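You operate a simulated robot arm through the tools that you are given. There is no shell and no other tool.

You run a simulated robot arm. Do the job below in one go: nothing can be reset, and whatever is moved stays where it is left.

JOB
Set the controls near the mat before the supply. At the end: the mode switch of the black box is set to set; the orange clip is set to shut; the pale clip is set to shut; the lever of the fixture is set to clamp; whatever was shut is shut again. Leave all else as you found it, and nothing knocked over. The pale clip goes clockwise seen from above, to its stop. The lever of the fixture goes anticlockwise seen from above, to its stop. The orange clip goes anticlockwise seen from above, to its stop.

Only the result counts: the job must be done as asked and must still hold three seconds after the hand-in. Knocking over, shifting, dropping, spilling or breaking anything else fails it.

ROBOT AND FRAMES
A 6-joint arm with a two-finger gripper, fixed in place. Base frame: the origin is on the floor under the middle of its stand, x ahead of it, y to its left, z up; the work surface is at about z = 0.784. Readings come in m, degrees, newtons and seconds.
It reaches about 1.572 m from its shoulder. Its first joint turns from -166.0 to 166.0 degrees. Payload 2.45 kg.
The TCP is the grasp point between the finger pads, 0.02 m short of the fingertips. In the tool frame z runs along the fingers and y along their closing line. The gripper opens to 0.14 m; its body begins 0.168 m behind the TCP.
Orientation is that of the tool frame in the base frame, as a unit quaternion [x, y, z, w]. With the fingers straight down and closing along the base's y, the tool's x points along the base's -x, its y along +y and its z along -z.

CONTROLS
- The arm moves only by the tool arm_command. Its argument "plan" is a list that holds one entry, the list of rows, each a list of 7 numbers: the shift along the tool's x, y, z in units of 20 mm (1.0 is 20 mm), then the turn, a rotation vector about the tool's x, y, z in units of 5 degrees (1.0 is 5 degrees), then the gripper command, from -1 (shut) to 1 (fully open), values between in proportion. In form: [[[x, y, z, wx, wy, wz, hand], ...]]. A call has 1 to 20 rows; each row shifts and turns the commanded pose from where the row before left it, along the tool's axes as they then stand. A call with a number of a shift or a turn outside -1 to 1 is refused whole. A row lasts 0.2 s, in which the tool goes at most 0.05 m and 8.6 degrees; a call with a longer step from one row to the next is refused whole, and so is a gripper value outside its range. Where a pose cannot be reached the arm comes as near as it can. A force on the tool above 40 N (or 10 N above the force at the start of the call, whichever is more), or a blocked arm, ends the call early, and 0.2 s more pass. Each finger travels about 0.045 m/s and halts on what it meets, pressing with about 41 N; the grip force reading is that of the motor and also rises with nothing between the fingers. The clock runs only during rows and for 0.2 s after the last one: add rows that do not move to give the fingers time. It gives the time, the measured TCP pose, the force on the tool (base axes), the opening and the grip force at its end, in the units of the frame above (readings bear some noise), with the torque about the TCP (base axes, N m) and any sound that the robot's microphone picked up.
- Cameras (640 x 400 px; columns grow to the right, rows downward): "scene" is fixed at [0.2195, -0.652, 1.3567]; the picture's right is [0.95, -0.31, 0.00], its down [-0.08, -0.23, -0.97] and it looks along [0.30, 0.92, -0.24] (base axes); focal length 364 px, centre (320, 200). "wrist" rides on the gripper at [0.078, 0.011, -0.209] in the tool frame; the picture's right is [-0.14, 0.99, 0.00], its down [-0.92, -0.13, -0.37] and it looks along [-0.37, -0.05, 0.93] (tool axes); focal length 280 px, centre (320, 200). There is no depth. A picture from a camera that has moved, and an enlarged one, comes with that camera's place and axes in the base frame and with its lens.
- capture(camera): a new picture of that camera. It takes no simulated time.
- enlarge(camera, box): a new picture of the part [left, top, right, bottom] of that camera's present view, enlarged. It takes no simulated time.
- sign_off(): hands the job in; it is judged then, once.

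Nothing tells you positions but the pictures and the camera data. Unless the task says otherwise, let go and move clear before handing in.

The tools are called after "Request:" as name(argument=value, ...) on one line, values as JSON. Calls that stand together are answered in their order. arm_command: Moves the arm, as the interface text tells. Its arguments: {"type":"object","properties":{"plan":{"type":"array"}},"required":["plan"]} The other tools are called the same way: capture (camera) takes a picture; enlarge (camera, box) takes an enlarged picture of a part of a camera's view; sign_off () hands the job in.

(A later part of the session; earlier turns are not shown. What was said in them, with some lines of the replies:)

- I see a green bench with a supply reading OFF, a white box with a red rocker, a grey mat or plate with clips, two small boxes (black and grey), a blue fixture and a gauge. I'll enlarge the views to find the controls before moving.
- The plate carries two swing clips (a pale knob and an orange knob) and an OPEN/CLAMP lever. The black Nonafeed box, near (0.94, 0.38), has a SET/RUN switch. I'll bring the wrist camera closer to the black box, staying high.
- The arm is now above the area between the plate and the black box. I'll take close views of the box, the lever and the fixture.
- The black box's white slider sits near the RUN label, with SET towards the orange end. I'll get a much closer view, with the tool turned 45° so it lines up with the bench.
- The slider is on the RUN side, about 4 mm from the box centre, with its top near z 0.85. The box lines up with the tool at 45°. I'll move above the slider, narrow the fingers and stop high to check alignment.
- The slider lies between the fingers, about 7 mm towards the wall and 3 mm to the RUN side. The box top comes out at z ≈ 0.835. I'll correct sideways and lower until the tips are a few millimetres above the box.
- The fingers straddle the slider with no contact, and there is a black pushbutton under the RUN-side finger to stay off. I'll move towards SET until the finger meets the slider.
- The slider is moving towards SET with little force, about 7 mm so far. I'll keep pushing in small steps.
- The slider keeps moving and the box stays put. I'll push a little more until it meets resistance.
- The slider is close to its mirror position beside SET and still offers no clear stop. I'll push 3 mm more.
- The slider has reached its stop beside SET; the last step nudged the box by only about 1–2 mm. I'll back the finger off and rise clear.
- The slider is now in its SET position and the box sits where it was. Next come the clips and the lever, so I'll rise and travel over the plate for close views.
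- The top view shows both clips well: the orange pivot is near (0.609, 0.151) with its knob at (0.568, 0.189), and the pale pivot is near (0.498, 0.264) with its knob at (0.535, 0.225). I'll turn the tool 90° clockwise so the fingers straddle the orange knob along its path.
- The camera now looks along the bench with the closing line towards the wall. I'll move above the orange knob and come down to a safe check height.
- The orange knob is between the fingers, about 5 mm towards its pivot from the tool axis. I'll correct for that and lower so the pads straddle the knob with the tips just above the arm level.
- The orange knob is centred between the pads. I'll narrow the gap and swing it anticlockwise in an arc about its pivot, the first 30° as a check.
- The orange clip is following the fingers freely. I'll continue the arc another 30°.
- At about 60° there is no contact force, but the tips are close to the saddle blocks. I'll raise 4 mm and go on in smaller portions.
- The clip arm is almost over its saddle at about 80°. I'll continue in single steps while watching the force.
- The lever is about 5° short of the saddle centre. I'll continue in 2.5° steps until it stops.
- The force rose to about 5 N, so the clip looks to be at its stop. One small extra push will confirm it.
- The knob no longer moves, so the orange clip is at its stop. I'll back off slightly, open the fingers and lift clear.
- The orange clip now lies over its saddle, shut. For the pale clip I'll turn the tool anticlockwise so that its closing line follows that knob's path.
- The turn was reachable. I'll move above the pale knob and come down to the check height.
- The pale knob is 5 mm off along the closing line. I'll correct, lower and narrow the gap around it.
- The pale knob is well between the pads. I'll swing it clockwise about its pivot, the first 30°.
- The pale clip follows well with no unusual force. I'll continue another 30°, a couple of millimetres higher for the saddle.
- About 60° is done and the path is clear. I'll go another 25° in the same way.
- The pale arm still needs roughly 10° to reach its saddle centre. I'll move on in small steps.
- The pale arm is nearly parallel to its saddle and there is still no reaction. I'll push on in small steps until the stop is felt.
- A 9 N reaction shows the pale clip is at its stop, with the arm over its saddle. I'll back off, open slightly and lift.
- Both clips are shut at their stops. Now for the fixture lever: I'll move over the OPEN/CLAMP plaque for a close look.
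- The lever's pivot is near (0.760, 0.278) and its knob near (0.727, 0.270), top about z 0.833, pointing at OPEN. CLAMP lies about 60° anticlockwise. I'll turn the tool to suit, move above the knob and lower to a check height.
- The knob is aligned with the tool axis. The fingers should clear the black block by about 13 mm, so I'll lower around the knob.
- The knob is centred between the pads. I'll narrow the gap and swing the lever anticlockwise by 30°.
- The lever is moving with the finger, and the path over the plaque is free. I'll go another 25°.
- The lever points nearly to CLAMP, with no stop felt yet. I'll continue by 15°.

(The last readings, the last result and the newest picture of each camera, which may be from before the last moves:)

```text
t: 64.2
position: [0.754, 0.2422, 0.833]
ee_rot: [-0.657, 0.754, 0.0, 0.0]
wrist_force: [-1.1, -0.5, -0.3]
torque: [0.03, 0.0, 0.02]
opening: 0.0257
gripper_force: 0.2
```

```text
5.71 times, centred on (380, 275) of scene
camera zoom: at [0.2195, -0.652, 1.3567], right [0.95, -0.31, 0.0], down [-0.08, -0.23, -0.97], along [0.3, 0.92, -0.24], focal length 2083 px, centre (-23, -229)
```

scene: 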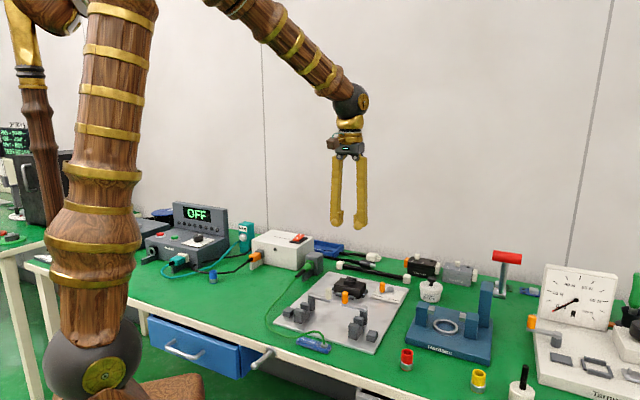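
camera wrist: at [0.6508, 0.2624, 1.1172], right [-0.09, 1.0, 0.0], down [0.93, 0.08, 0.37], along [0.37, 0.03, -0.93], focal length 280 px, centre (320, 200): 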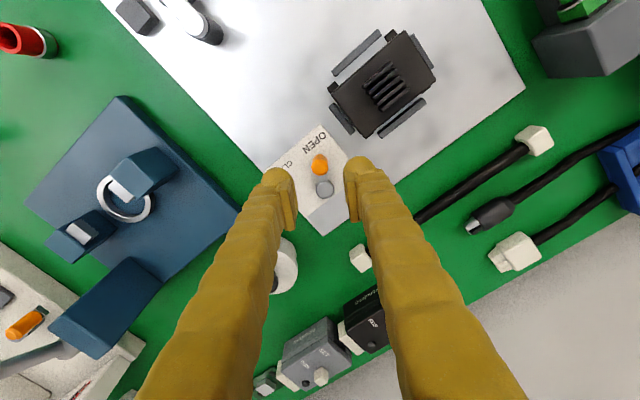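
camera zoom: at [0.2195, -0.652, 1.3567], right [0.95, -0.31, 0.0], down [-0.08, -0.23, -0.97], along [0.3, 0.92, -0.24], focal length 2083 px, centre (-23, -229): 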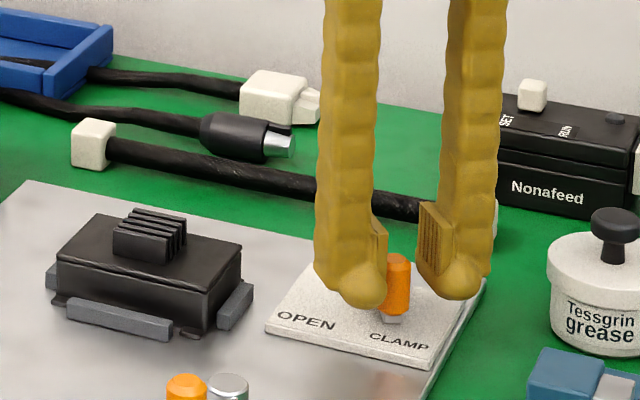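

There is still no stop. I'll continue in 5° steps while watching the force.

Request:
arm_command(plan=[[[0, -0.15, 0, 0, 0, -1, -0.64], [0, -0.15, 0, 0, 0, -1, -0.64], [0, 0, 0, 0, 0, 0, -0.64]]])

Request:
enlarge(camera="wrist", box=[220, 90, 420, 220])

Request:
enlarge(camera="scene", box=[330, 240, 430, 310])

```text
t: 65.0
position: [0.7611, 0.2433, 0.8312]
ee_rot: [0.72, -0.694, -0.001, 0.0]
wrist_force: [-7.3, 2.5, -1.7]
torque: [0.01, 0.04, -0.08]
opening: 0.0313
gripper_force: 4.6
```

```text
3.08 times, centred on (320, 155) of wrist
camera zoom: at [0.7525, 0.1648, 1.0396], right [-0.99, 0.1, 0.0], down [0.09, 0.92, 0.37], along [0.04, 0.37, -0.93], focal length 863 px, centre (320, 338)
```

zoom: 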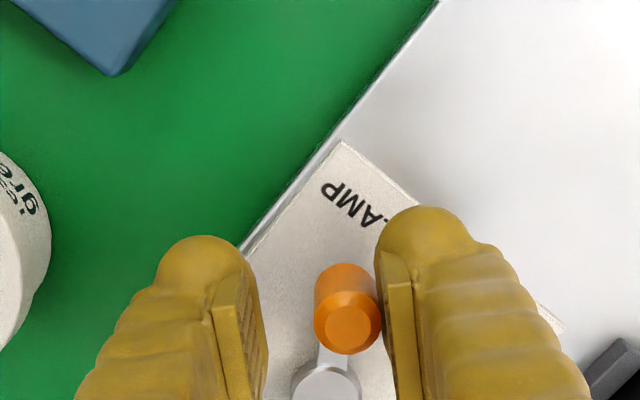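

```text
5.71 times, centred on (380, 275) of scene
camera zoom: at [0.2195, -0.652, 1.3567], right [0.95, -0.31, 0.0], down [-0.08, -0.23, -0.97], along [0.3, 0.92, -0.24], focal length 2083 px, centre (-23, -229)
```

zoom: 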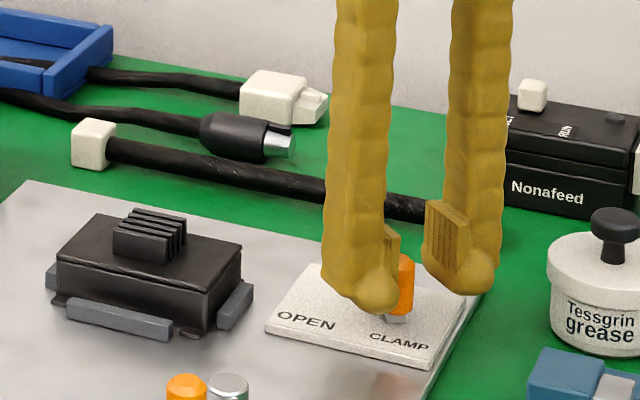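

A reaction of about 8 N shows the lever is at its stop at CLAMP. I'll back off and lift straight up.

Request:
arm_command(plan=[[[0, 0.25, 0, 0, 0, 0, -0.55], [0, 0, 0, 0, 0, 0, -0.5], [0, 0, -0.6, 0, 0, 0, -0.5], [0, 0, -1, 0, 0, 0, -0.5], [0, 0, -1, 0, 0, 0, -0.5], [0, 0, -1, 0, 0, 0, -0.5], [0, 0, -1, 0, 0, 0, -0.5], [0, 0, -1, 0, 0, 0, -0.5], [0, 0, -1, 0, 0, 0, -0.5], [0, 0, -1, 0, 0, 0, -0.5], [0, 0, -1, 0, 0, 0, -0.5], [0, 0, -1, 0, 0, 0, -0.5], [0, 0, -1, 0, 0, 0, -0.5], [0, 0, 0, 0, 0, 0, -0.5]]])

Request:
capture(camera="wrist")

Request:
capture(camera="scene")

Request:
enlarge(camera="scene", box=[260, 240, 420, 340])

Request:
enlarge(camera="scene", box=[390, 230, 550, 340])

Request:
enlarge(camera="scene", box=[140, 190, 330, 300])

```text
t: 68.0
position: [0.7563, 0.2439, 1.0462]
ee_rot: [0.719, -0.695, 0.001, 0.0]
wrist_force: [0.0, 0.0, 0.4]
torque: [0.0, 0.01, 0.03]
opening: 0.0349
gripper_force: 0.1
```

```text
taken
camera wrist: at [0.7485, 0.1646, 1.254], right [-0.99, 0.1, 0.0], down [0.09, 0.92, 0.37], along [0.04, 0.37, -0.93], focal length 280 px, centre (320, 200)
```

wrist: 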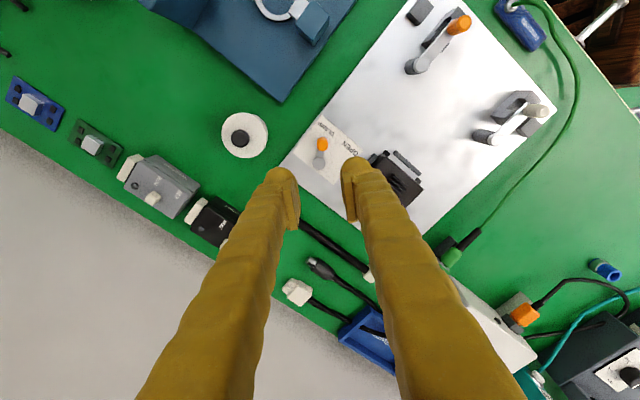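

```text
taken
```

scene: 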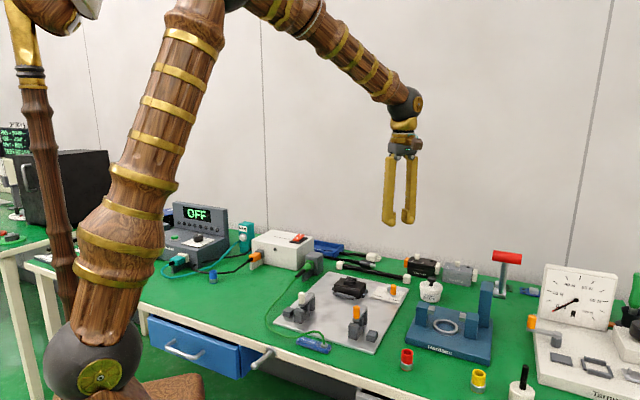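

```text
4.00 times, centred on (340, 290) of scene
camera zoom: at [0.2195, -0.652, 1.3567], right [0.95, -0.31, 0.0], down [-0.08, -0.23, -0.97], along [0.3, 0.92, -0.24], focal length 1458 px, centre (240, -160)
```

zoom: 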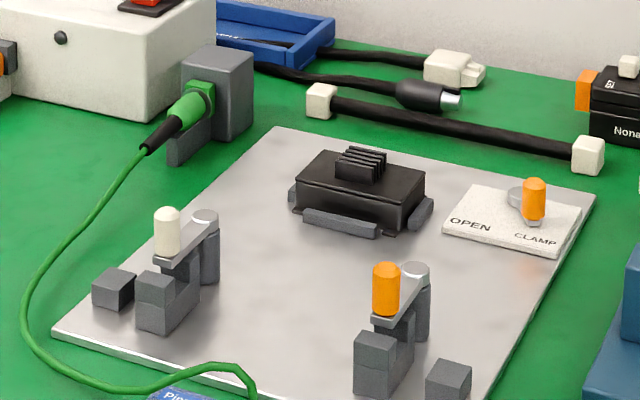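

```text
3.64 times, centred on (470, 285) of scene
camera zoom: at [0.2195, -0.652, 1.3567], right [0.95, -0.31, 0.0], down [-0.08, -0.23, -0.97], along [0.3, 0.92, -0.24], focal length 1325 px, centre (-226, -109)
```

zoom: 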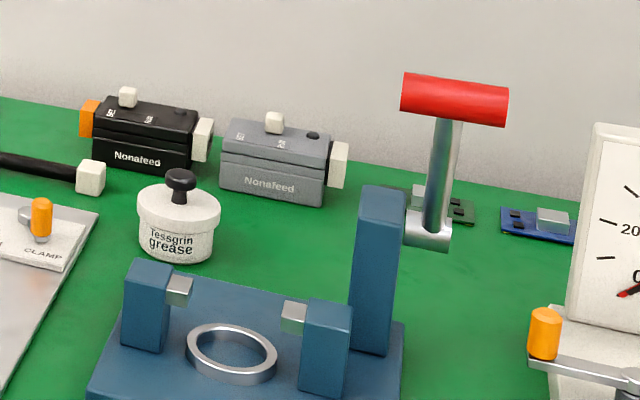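

```text
3.37 times, centred on (235, 245) of scene
camera zoom: at [0.2195, -0.652, 1.3567], right [0.95, -0.31, 0.0], down [-0.08, -0.23, -0.97], along [0.3, 0.92, -0.24], focal length 1228 px, centre (606, 48)
```

zoom: 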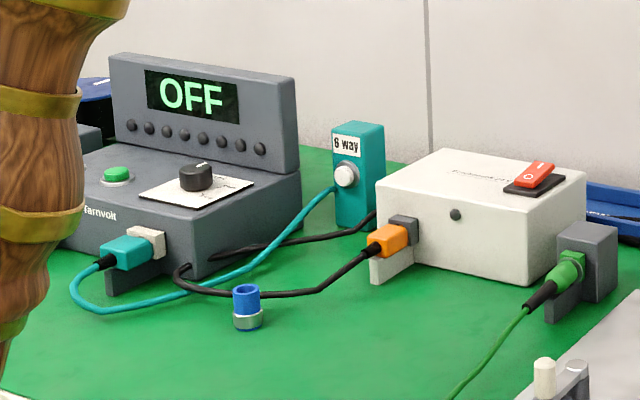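

All four controls appear set and the supply still reads OFF. Before handing in I'll check the slider again and look at the left side of the bench, which the arm has been hiding.

Request:
enlarge(camera="scene", box=[390, 230, 470, 290])

Request:
enlarge(camera="scene", box=[0, 100, 200, 300])

Request:
enlarge(camera="wrist", box=[240, 120, 400, 210])

Request:
enlarge(camera="wrist", box=[380, 0, 580, 160])

```text
6.67 times, centred on (430, 260) of scene
camera zoom: at [0.2195, -0.652, 1.3567], right [0.95, -0.31, 0.0], down [-0.08, -0.23, -0.97], along [0.3, 0.92, -0.24], focal length 2430 px, centre (-413, -200)
```

zoom: 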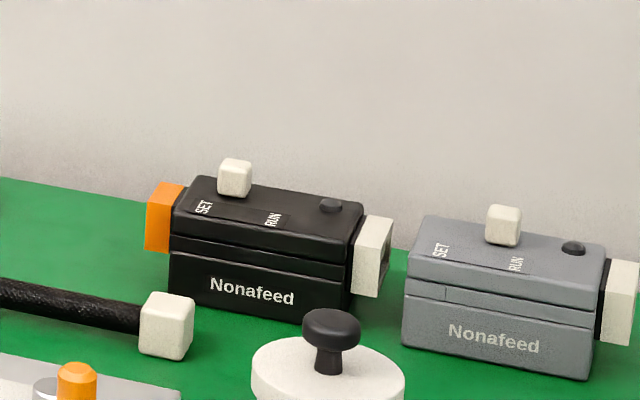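

```text
2.00 times, centred on (100, 200) of scene
camera zoom: at [0.2195, -0.652, 1.3567], right [0.95, -0.31, 0.0], down [-0.08, -0.23, -0.97], along [0.3, 0.92, -0.24], focal length 729 px, centre (760, 200)
```

zoom: 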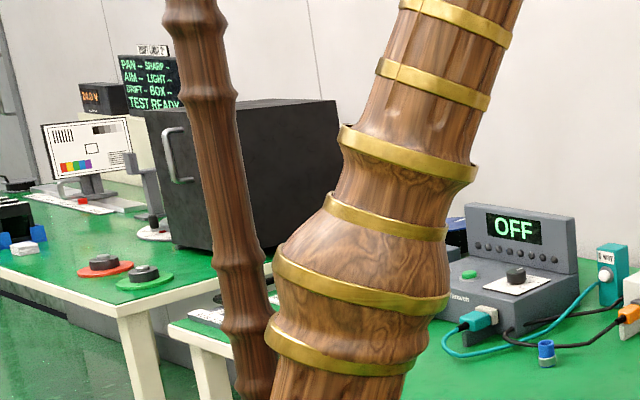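

```text
4.00 times, centred on (320, 165) of wrist
camera zoom: at [0.7485, 0.1646, 1.254], right [-0.99, 0.1, 0.0], down [0.09, 0.92, 0.37], along [0.04, 0.37, -0.93], focal length 1122 px, centre (320, 340)
```

zoom: 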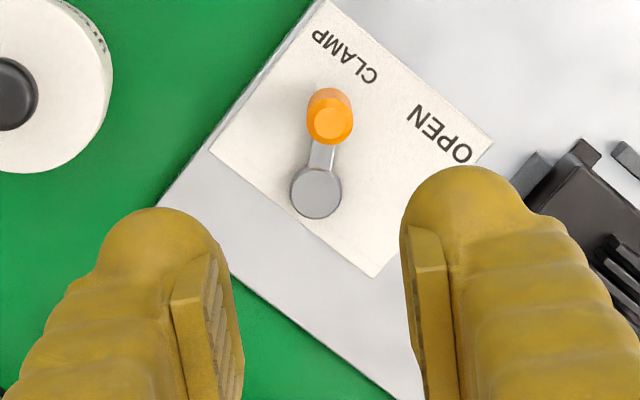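

```text
2.50 times, centred on (480, 80) of wrist
camera zoom: at [0.7485, 0.1646, 1.254], right [-0.99, 0.1, 0.0], down [0.09, 0.92, 0.37], along [0.04, 0.37, -0.93], focal length 701 px, centre (-80, 500)
```

zoom: 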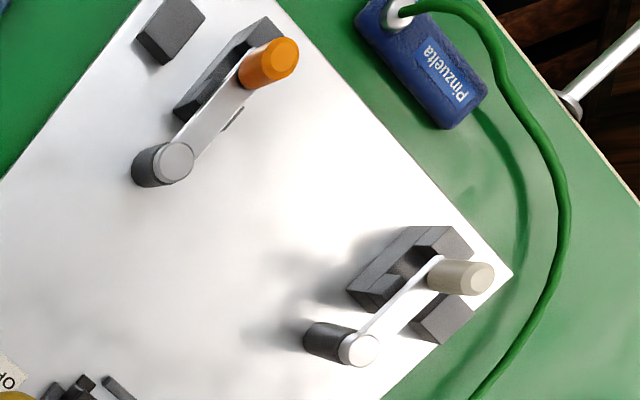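

The slider, both clips and the lever all hold. I'll swing the arm up and to the right, clear of everything, so the scene camera can show the left end of the bench and I can check for other look-alike controls.

Request:
arm_command(plan=[[[0, 0, -1, 0, 0, 0, -0.5], [0.5, -0.95, -0.9, 0, 0, 0, -0.5], [0.5, -0.95, -0.9, 0, 0, 0, -0.5], [0.5, -0.95, -0.9, 0, 0, 0, -0.5], [0.5, -0.95, -0.9, 0, 0, 0, -0.5], [0.5, -0.95, -0.5, 0, 0, 0, -0.5], [0.5, -0.95, 0, 0, 0, 0, -0.5], [0.5, -0.95, 0, 0, 0, 0, -0.5], [0.5, -0.95, 0, 0, 0, 0, -0.5], [0.5, -0.95, 0, 0, 0, 0, -0.5], [0.5, -0.95, 0, 0, 0, 0, -0.5], [0, 0, 0, 0, 0, 0, -0.5]]])

Request:
capture(camera="scene")

Request:
enlarge(camera="scene", box=[0, 180, 160, 300])

```text
t: 70.6
position: [0.949, 0.1478, 1.147]
ee_rot: [0.719, -0.695, -0.001, -0.001]
wrist_force: [0.1, -0.1, -0.6]
torque: [0.03, -0.01, -0.01]
opening: 0.0349
gripper_force: 0.3
```

```text
taken
```

scene: 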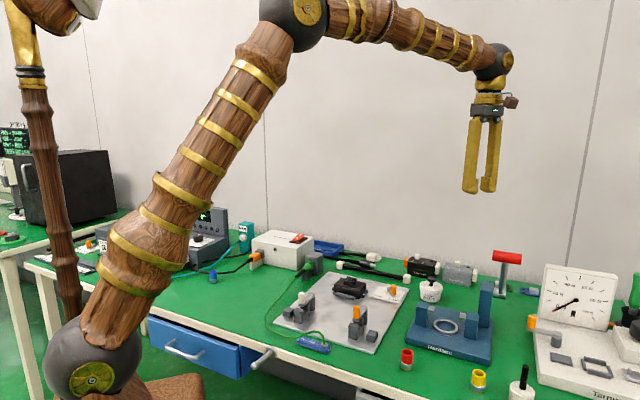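

```text
3.33 times, centred on (80, 240) of scene
camera zoom: at [0.2195, -0.652, 1.3567], right [0.95, -0.31, 0.0], down [-0.08, -0.23, -0.97], along [0.3, 0.92, -0.24], focal length 1215 px, centre (1120, 67)
```

zoom: 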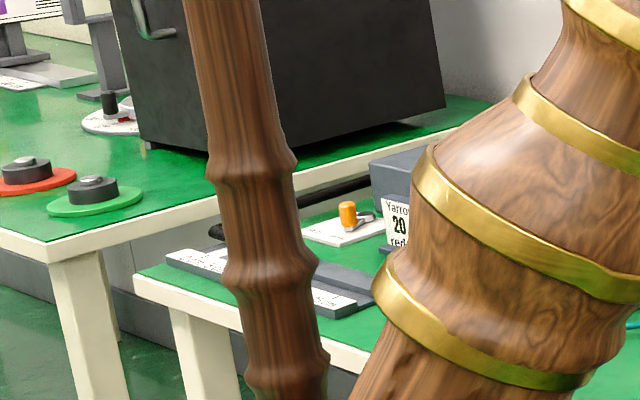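

There is another small lever with an orange knob at the far left end, beside a box and a dark strip. I'll take the wrist camera over there, high up, to make sure it isn't one of the named controls.

Request:
arm_command(plan=[[[-0.74, 0.98, -0.1, 0, 0, 0, -0.5], [-0.74, 0.98, -0.1, 0, 0, 0, -0.5], [-0.74, 0.98, -0.1, 0, 0, 0, -0.5], [-0.74, 0.98, -0.1, 0, 0, 0, -0.5], [-0.74, 0.98, -0.1, 0, 0, 0, -0.5], [-0.74, 0.98, -0.1, 0, 0, 0, -0.5], [-0.74, 0.98, -0.1, 0, 0, 0, -0.5], [-0.74, 0.98, -0.1, 0, 0, 0, -0.5], [-0.74, 0.98, -0.1, 0, 0, 0, -0.5], [-0.74, 0.98, -0.1, 0, 0, 0, -0.5], [-0.74, 0.98, -0.1, 0, 0, 0, -0.5], [-0.74, 0.98, -0.1, 0, 0, 0, -0.5], [-0.74, 0.98, -0.1, 0, 0, 0, -0.5], [-0.74, 0.98, -0.1, 0, 0, 0, -0.5], [-0.74, 0.98, -0.1, 0, 0, 0, -0.5], [-0.74, 0.98, -0.1, 0, 0, 0, -0.5], [-0.74, 0.98, -0.1, 0, 0, 0, -0.5], [-0.74, 0.98, -0.1, 0, 0, 0, -0.5], [-0.74, 0.98, -0.1, 0, 0, 0, -0.5], [-0.74, 0.98, -0.1, 0, 0, 0, -0.5]]])

Request:
arm_command(plan=[[[-0.74, 0.98, -0.1, 0, 0, 0, -0.5], [-0.74, 0.98, -0.1, 0, 0, 0, -0.5], [-0.74, 0.98, -0.1, 0, 0, 0, -0.5], [-0.74, 0.98, -0.1, 0, 0, 0, -0.5], [-0.74, 0.98, -0.1, 0, 0, 0, -0.5], [0, 0, 0, 0, 0, -1, -0.5], [0, 0, 0, 0, 0, -1, -0.5], [0, 0, 0, 0, 0, -1, -0.5], [0, 0, 0, 0, 0, -1, -0.5], [0, 0, 0, 0, 0, -1, -0.5], [0, 0, 0, 0, 0, -1, -0.5], [0, 0, 0, 0, 0, -1, -0.5], [0, 0, 0, 0, 0, -1, -0.5], [0, 0, 0, 0, 0, 0, -0.5]]])

Request:
capture(camera="wrist")

Request:
capture(camera="scene")

```text
t: 74.8
position: [0.5448, 0.4317, 1.1855]
ee_rot: [0.72, -0.694, 0.001, 0.0]
wrist_force: [0.0, 0.1, 0.4]
torque: [0.02, 0.02, 0.01]
opening: 0.0351
gripper_force: 0.1
```

```text
t: 78.0
position: [0.4693, 0.4989, 1.1595]
ee_rot: [0.907, -0.421, -0.008, 0.025]
wrist_force: [-0.3, -0.5, -0.6]
torque: [0.01, -0.05, 0.01]
opening: 0.0348
gripper_force: 0.0
stopped in row 14: the arm was blocked; the commanded pose is now the measured one
```

```text
taken
camera wrist: at [0.5191, 0.4401, 1.37], right [-0.84, -0.54, 0.05], down [-0.49, 0.8, 0.35], along [-0.23, 0.27, -0.93], focal length 280 px, centre (320, 200)
```

wrist: 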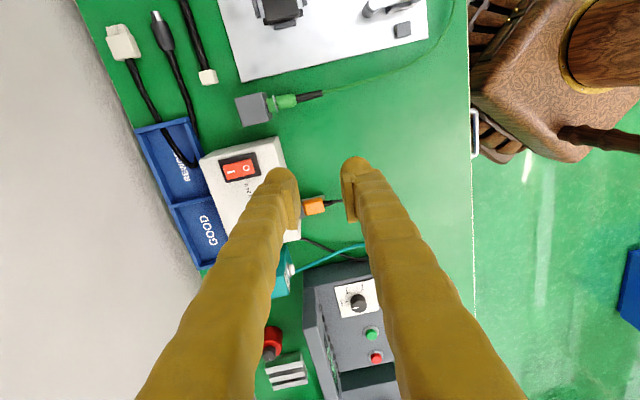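

```text
taken
```

scene: 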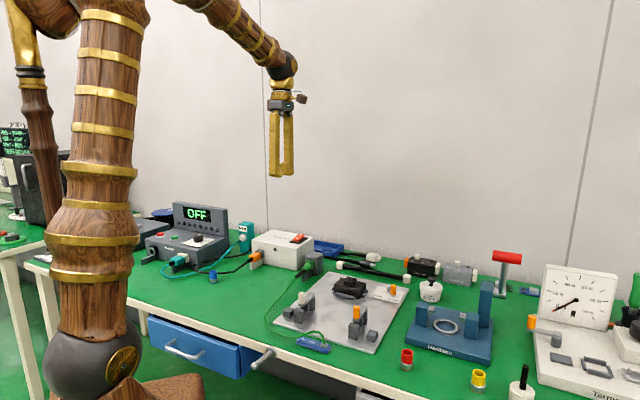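

The wrist reached a joint limit, with no contact force, and the view from here isn't helpful. I'll turn the wrist back and use the scene camera's strong zoom from an arm position that leaves the left end visible.

Request:
arm_command(plan=[[[0, 0, 0, 0, 0, 1, -0.5], [0, 0, 0, 0, 0, 1, -0.5], [0, 0, 0, 0, 0, 1, -0.5], [0, 0, 0, 0, 0, 1, -0.5], [0, 0, 0, 0, 0, 1, -0.5], [0, 0, 0, 0, 0, 1, -0.5], [0, 0, 0, 0, 0, 1, -0.5], [0, 0, 0, 0, 0, 1, -0.5], [0, 0, 0, 0, 0, 1, -0.5], [0, 0, 0, 0, 0, 1, -0.5], [0, 0, 0, 0, 0, 1, -0.5], [0, 0, 0, 0, 0, 1, -0.5], [0, 0, 0, 0, 0, 1, -0.5], [0, 0, 0, 0, 0, 1, -0.5], [0, 0, 0, 0, 0, 1, -0.5], [0, 0, 0, 0, 0, 1, -0.5], [0, 0, 0, 0, 0, 1, -0.5], [0, 0, 0, 0, 0, 0, -0.5]]])

Request:
capture(camera="wrist")

```text
t: 81.8
position: [0.4647, 0.4985, 1.165]
ee_rot: [-0.388, 0.921, -0.01, -0.02]
wrist_force: [0.3, 0.5, 0.0]
torque: [0.01, 0.0, 0.01]
opening: 0.0348
gripper_force: 0.0
```

```text
taken
camera wrist: at [0.4089, 0.4587, 1.3771], right [-0.61, 0.79, -0.01], down [0.74, 0.58, 0.33], along [0.26, 0.19, -0.94], focal length 280 px, centre (320, 200)
```

wrist: 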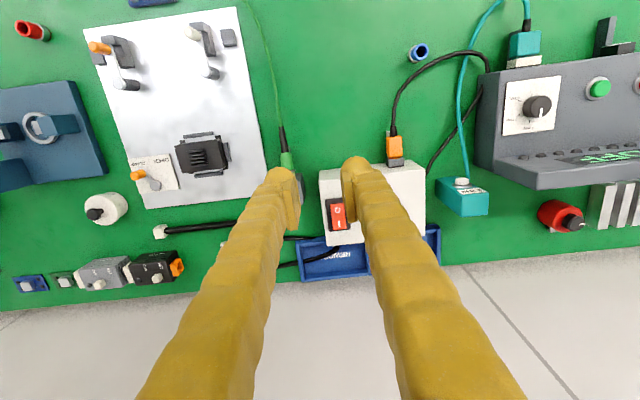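

Turned back freely. From here I'll slide left along the bench at this height to view the left end from above.

Request:
arm_command(plan=[[[0, 1, 0, 0, 0, 0, -0.5], [0, 1, 0, 0, 0, 0, -0.5], [0, 1, 0, 0, 0, 0, -0.5], [0, 1, 0, 0, 0, 0, -0.5], [0, 1, 0, 0, 0, 0, -0.5], [0, 1, 0, 0, 0, 0, -0.5], [0, 1, 0, 0, 0, 0, -0.5], [0, 1, 0, 0, 0, 0, -0.5], [0, 1, 0, 0, 0, 0, -0.5], [0, 1, 0, 0, 0, 0, -0.5], [0, 1, 0, 0, 0, 0, -0.5], [0, 1, 0, 0, 0, 0, -0.5], [0, 1, 0, 0, 0, 0, -0.5], [0, 1, 0, 0, 0, 0, -0.5], [0, 1, 0, 0, 0, 0, -0.5], [0, 0, 0, 0, 0, 0, -0.5]]])

Request:
capture(camera="wrist")

Request:
capture(camera="scene")

```text
t: 85.4
position: [0.2778, 0.7051, 1.1461]
ee_rot: [-0.369, 0.929, -0.02, -0.028]
wrist_force: [-0.4, -0.1, 0.0]
torque: [0.04, -0.07, 0.04]
opening: 0.035
gripper_force: 0.1
stopped in row 16: the arm was blocked; the commanded pose is now the measured one
```

```text
taken
camera wrist: at [0.2231, 0.6719, 1.3589], right [-0.58, 0.81, -0.02], down [0.77, 0.56, 0.31], along [0.26, 0.16, -0.95], focal length 280 px, centre (320, 200)
```

wrist: 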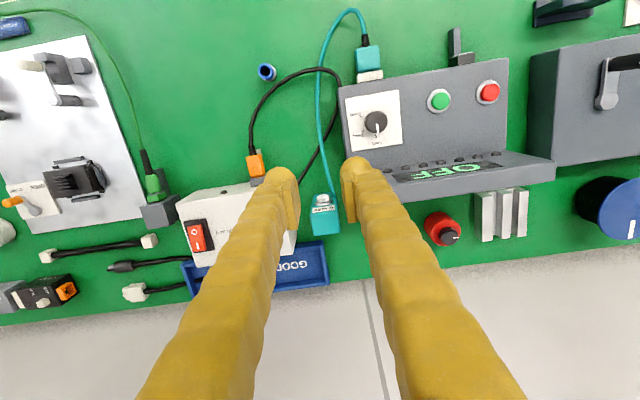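

```text
taken
```

scene: 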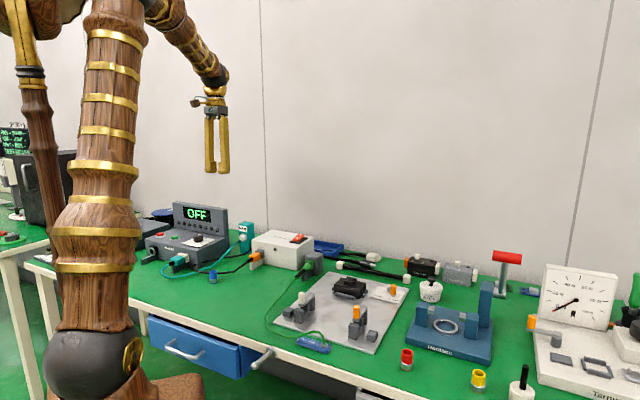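

The arm hit a joint limit again, with no contact. From here I can already see part of the left end, so I'll zoom in on it.

Request:
enlarge(camera="wrist", box=[480, 0, 640, 110])

Request:
enlarge(camera="wrist", box=[320, 20, 560, 200])

Request:
enlarge(camera="scene", box=[20, 180, 180, 300])

```text
3.64 times, centred on (560, 55) of wrist
camera zoom: at [0.2231, 0.6719, 1.3589], right [-0.58, 0.81, -0.02], down [0.77, 0.56, 0.31], along [0.26, 0.16, -0.95], focal length 1020 px, centre (-553, 727)
```

zoom: 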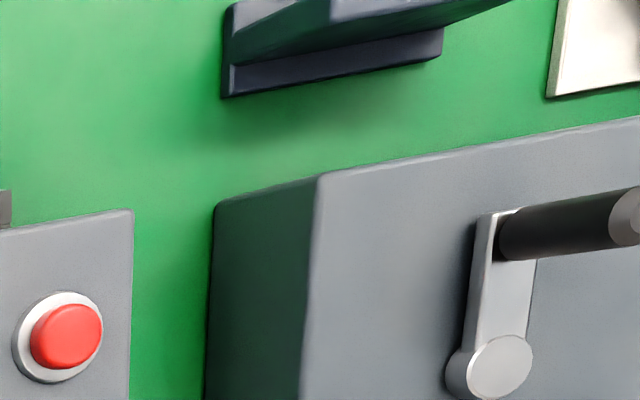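

```text
2.22 times, centred on (440, 110) of wrist
camera zoom: at [0.2231, 0.6719, 1.3589], right [-0.58, 0.81, -0.02], down [0.77, 0.56, 0.31], along [0.26, 0.16, -0.95], focal length 623 px, centre (53, 400)
```

zoom: 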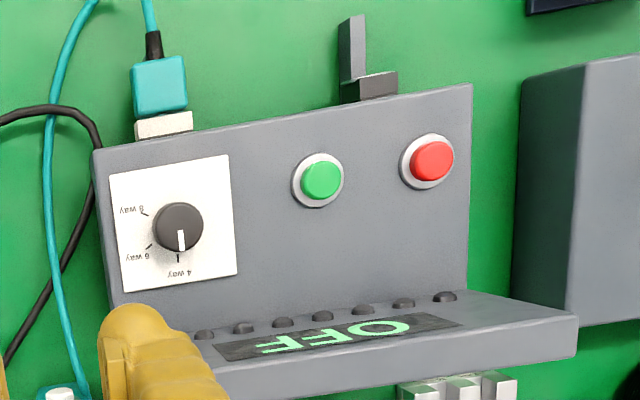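

```text
3.33 times, centred on (100, 240) of scene
camera zoom: at [0.2195, -0.652, 1.3567], right [0.95, -0.31, 0.0], down [-0.08, -0.23, -0.97], along [0.3, 0.92, -0.24], focal length 1215 px, centre (1053, 67)
```

zoom: 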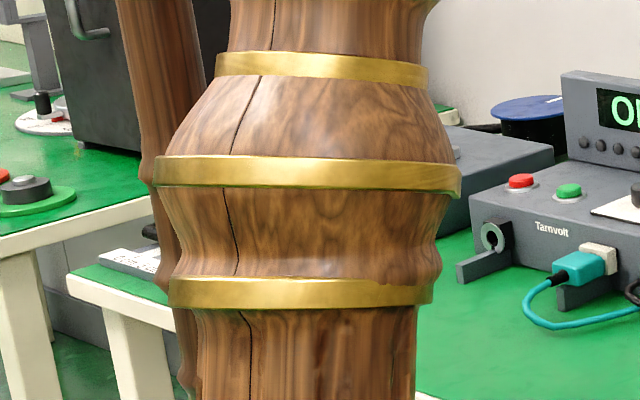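

The left end holds a separate machine with its own levers and a spool, not the plate with the clips. I'll bring the arm back to the right at this height, then zoom once more on the far-left plaque with the scene camera.

Request:
arm_command(plan=[[[0, -1, -0.2, 0, 0, 0, -0.5], [0, -1, -0.2, 0, 0, 0, -0.5], [0, -1, -0.2, 0, 0, 0, -0.5], [0, -1, 0, 0, 0, 0, -0.5], [0, -1, 0, 0, 0, 0, -0.5], [0, -1, 0, 0, 0, 0, -0.5], [0, -1, 0, 0, 0, 0, -0.5], [0, -1, 0, 0, 0, 0, -0.5], [0, -1, 0, 0, 0, 0, -0.5], [0, -1, 0, 0, 0, 0, -0.5], [0, -1, 0, 0, 0, 0, -0.5], [0, -1, 0, 0, 0, 0, -0.5], [0, -1, 0, 0, 0, 0, -0.5], [0, -1, 0, 0, 0, 0, -0.5], [0, -1, 0, 0, 0, 0, -0.5], [0, -1, 0, 0, 0, 0, -0.5], [0, -1, 0, 0, 0, 0, -0.5], [0, -1, 0, 0, 0, 0, -0.5]]])

Request:
arm_command(plan=[[[0, -1, 0, 0, 0, 0, -0.5], [0, -1, 0, 0, 0, 0, -0.5], [0, -1, 0, 0, 0, 0, -0.5], [0, -1, 0, 0, 0, 0, -0.5], [0, -1, 0, 0, 0, 0, -0.5], [0, -1, 0, 0, 0, 0, -0.5], [0, -1, 0, 0, 0, 0, -0.5], [0, -1, 0, 0, 0, 0, -0.5], [0, -1, 0, 0, 0, 0, -0.5], [0, -1, 0, 0, 0, 0, -0.5], [0, -1, 0, 0, 0, 0, -0.5], [0, -1, 0, 0, 0, 0, -0.5], [0, -1, 0, 0, 0, 0, -0.5], [0, -1, 0, 0, 0, 0, -0.5], [0, -1, 0, 0, 0, 0, -0.5], [0, -1, 0, 0, 0, 0, -0.5], [0, -1, 0, 0, 0, 0, -0.5], [0, 0, 0, 0, 0, 0, -0.5]]])

Request:
capture(camera="scene")

Request:
enlarge(camera="scene", box=[40, 220, 140, 280])

Request:
enlarge(camera="scene", box=[260, 240, 480, 360])

```text
t: 89.2
position: [0.5235, 0.4472, 1.1641]
ee_rot: [-0.373, 0.927, -0.017, -0.028]
wrist_force: [0.4, -0.9, -0.3]
torque: [-0.01, 0.03, -0.02]
opening: 0.0348
gripper_force: 0.1
```

```text
t: 93.0
position: [0.7586, 0.2012, 1.1665]
ee_rot: [-0.372, 0.928, -0.017, -0.028]
wrist_force: [0.1, -0.5, 0.8]
torque: [-0.01, 0.03, 0.0]
opening: 0.0352
gripper_force: 0.0
```

```text
taken
```

scene: 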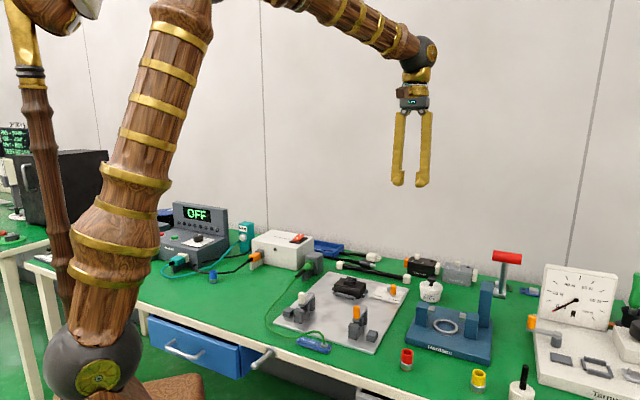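

```text
6.40 times, centred on (90, 250) of scene
camera zoom: at [0.2195, -0.652, 1.3567], right [0.95, -0.31, 0.0], down [-0.08, -0.23, -0.97], along [0.3, 0.92, -0.24], focal length 2333 px, centre (1792, -120)
```

zoom: 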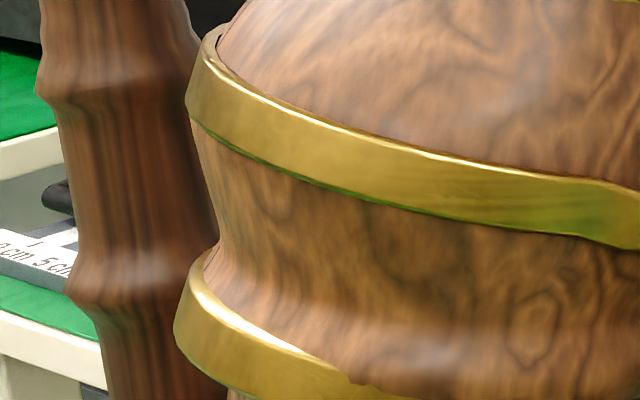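

```text
2.91 times, centred on (370, 300) of scene
camera zoom: at [0.2195, -0.652, 1.3567], right [0.95, -0.31, 0.0], down [-0.08, -0.23, -0.97], along [0.3, 0.92, -0.24], focal length 1060 px, centre (174, -91)
```

zoom: 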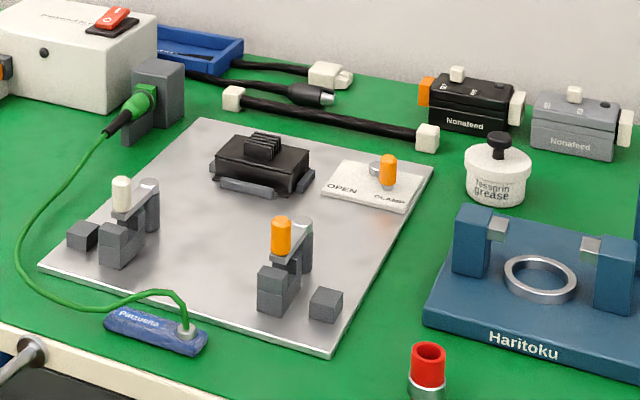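

The four controls hold their settings. I'll extend the arm a little further right and up for one last zoomed look at the far-left plaque.

Request:
arm_command(plan=[[[-0.57, -0.93, -0.2, 0, 0, 0, -0.5], [-0.57, -0.93, -0.2, 0, 0, 0, -0.5], [-0.57, -0.93, 0, 0, 0, 0, -0.5], [-0.57, -0.93, 0, 0, 0, 0, -0.5], [-0.57, -0.93, 0, 0, 0, 0, -0.5], [-0.57, -0.93, 0, 0, 0, 0, -0.5], [-0.57, -0.93, 0, 0, 0, 0, -0.5], [-0.57, -0.93, 0, 0, 0, 0, -0.5], [-0.57, -0.93, 0, 0, 0, 0, -0.5], [-0.57, -0.93, 0, 0, 0, 0, -0.5], [-0.57, -0.93, 0, 0, 0, 0, -0.5], [0, 0, 0, 0, 0, 0, -0.5]]])

Request:
enlarge(camera="scene", box=[60, 225, 110, 270])

Request:
capture(camera="scene")

```text
t: 95.6
position: [0.9923, 0.1411, 1.1721]
ee_rot: [-0.373, 0.927, -0.018, -0.028]
wrist_force: [0.8, -0.3, 0.3]
torque: [0.0, -0.02, -0.01]
opening: 0.0352
gripper_force: 0.0
```

```text
8.89 times, centred on (85, 248) of scene
camera zoom: at [0.2195, -0.652, 1.3567], right [0.95, -0.31, 0.0], down [-0.08, -0.23, -0.97], along [0.3, 0.92, -0.24], focal length 3240 px, centre (2409, -222)
```

zoom: 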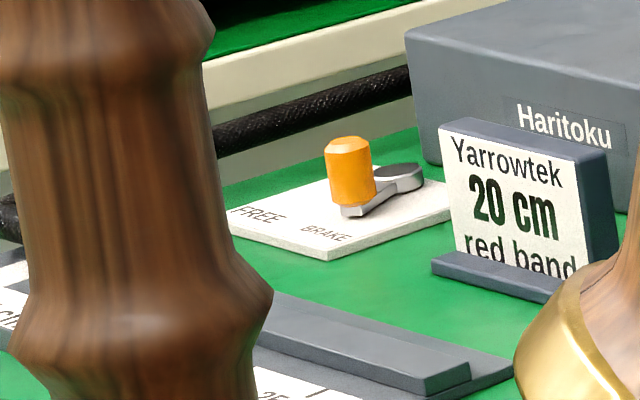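

```text
taken
```

scene: 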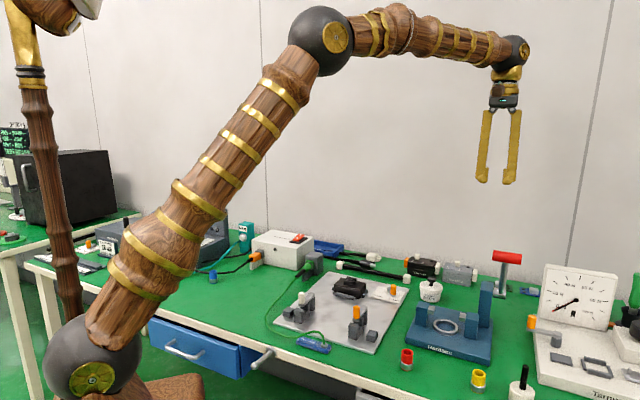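

The far-left plaque reads FREE/BRAKE, so it isn't part of this job. The slider is at SET, both clips are at their stops, the lever is at CLAMP, and nothing else has moved. The arm is clear, so I'm handing in.

Request:
sign_off()

```text
The job is handed in.
```

I've handed in the job with all four controls set as asked. In the last pictures nothing was knocked over or visibly out of place.

- **Black box:** the mode switch is at SET. The last push moved the box by about 2 mm, but it went back once I let go.
- **Orange clip:** turned anticlockwise to its stop, now shut over its saddle.
- **Pale clip:** turned clockwise to its stop, now shut over its saddle.
- **Fixture lever:** turned anticlockwise to its stop at CLAMP.

I left the supply alone; it still read OFF when last in view. I opened nothing, so there was nothing to shut again. I left a similar lever at the far left of the bench alone, as it is marked FREE/BRAKE. The arm was clear of the bench at hand-in.
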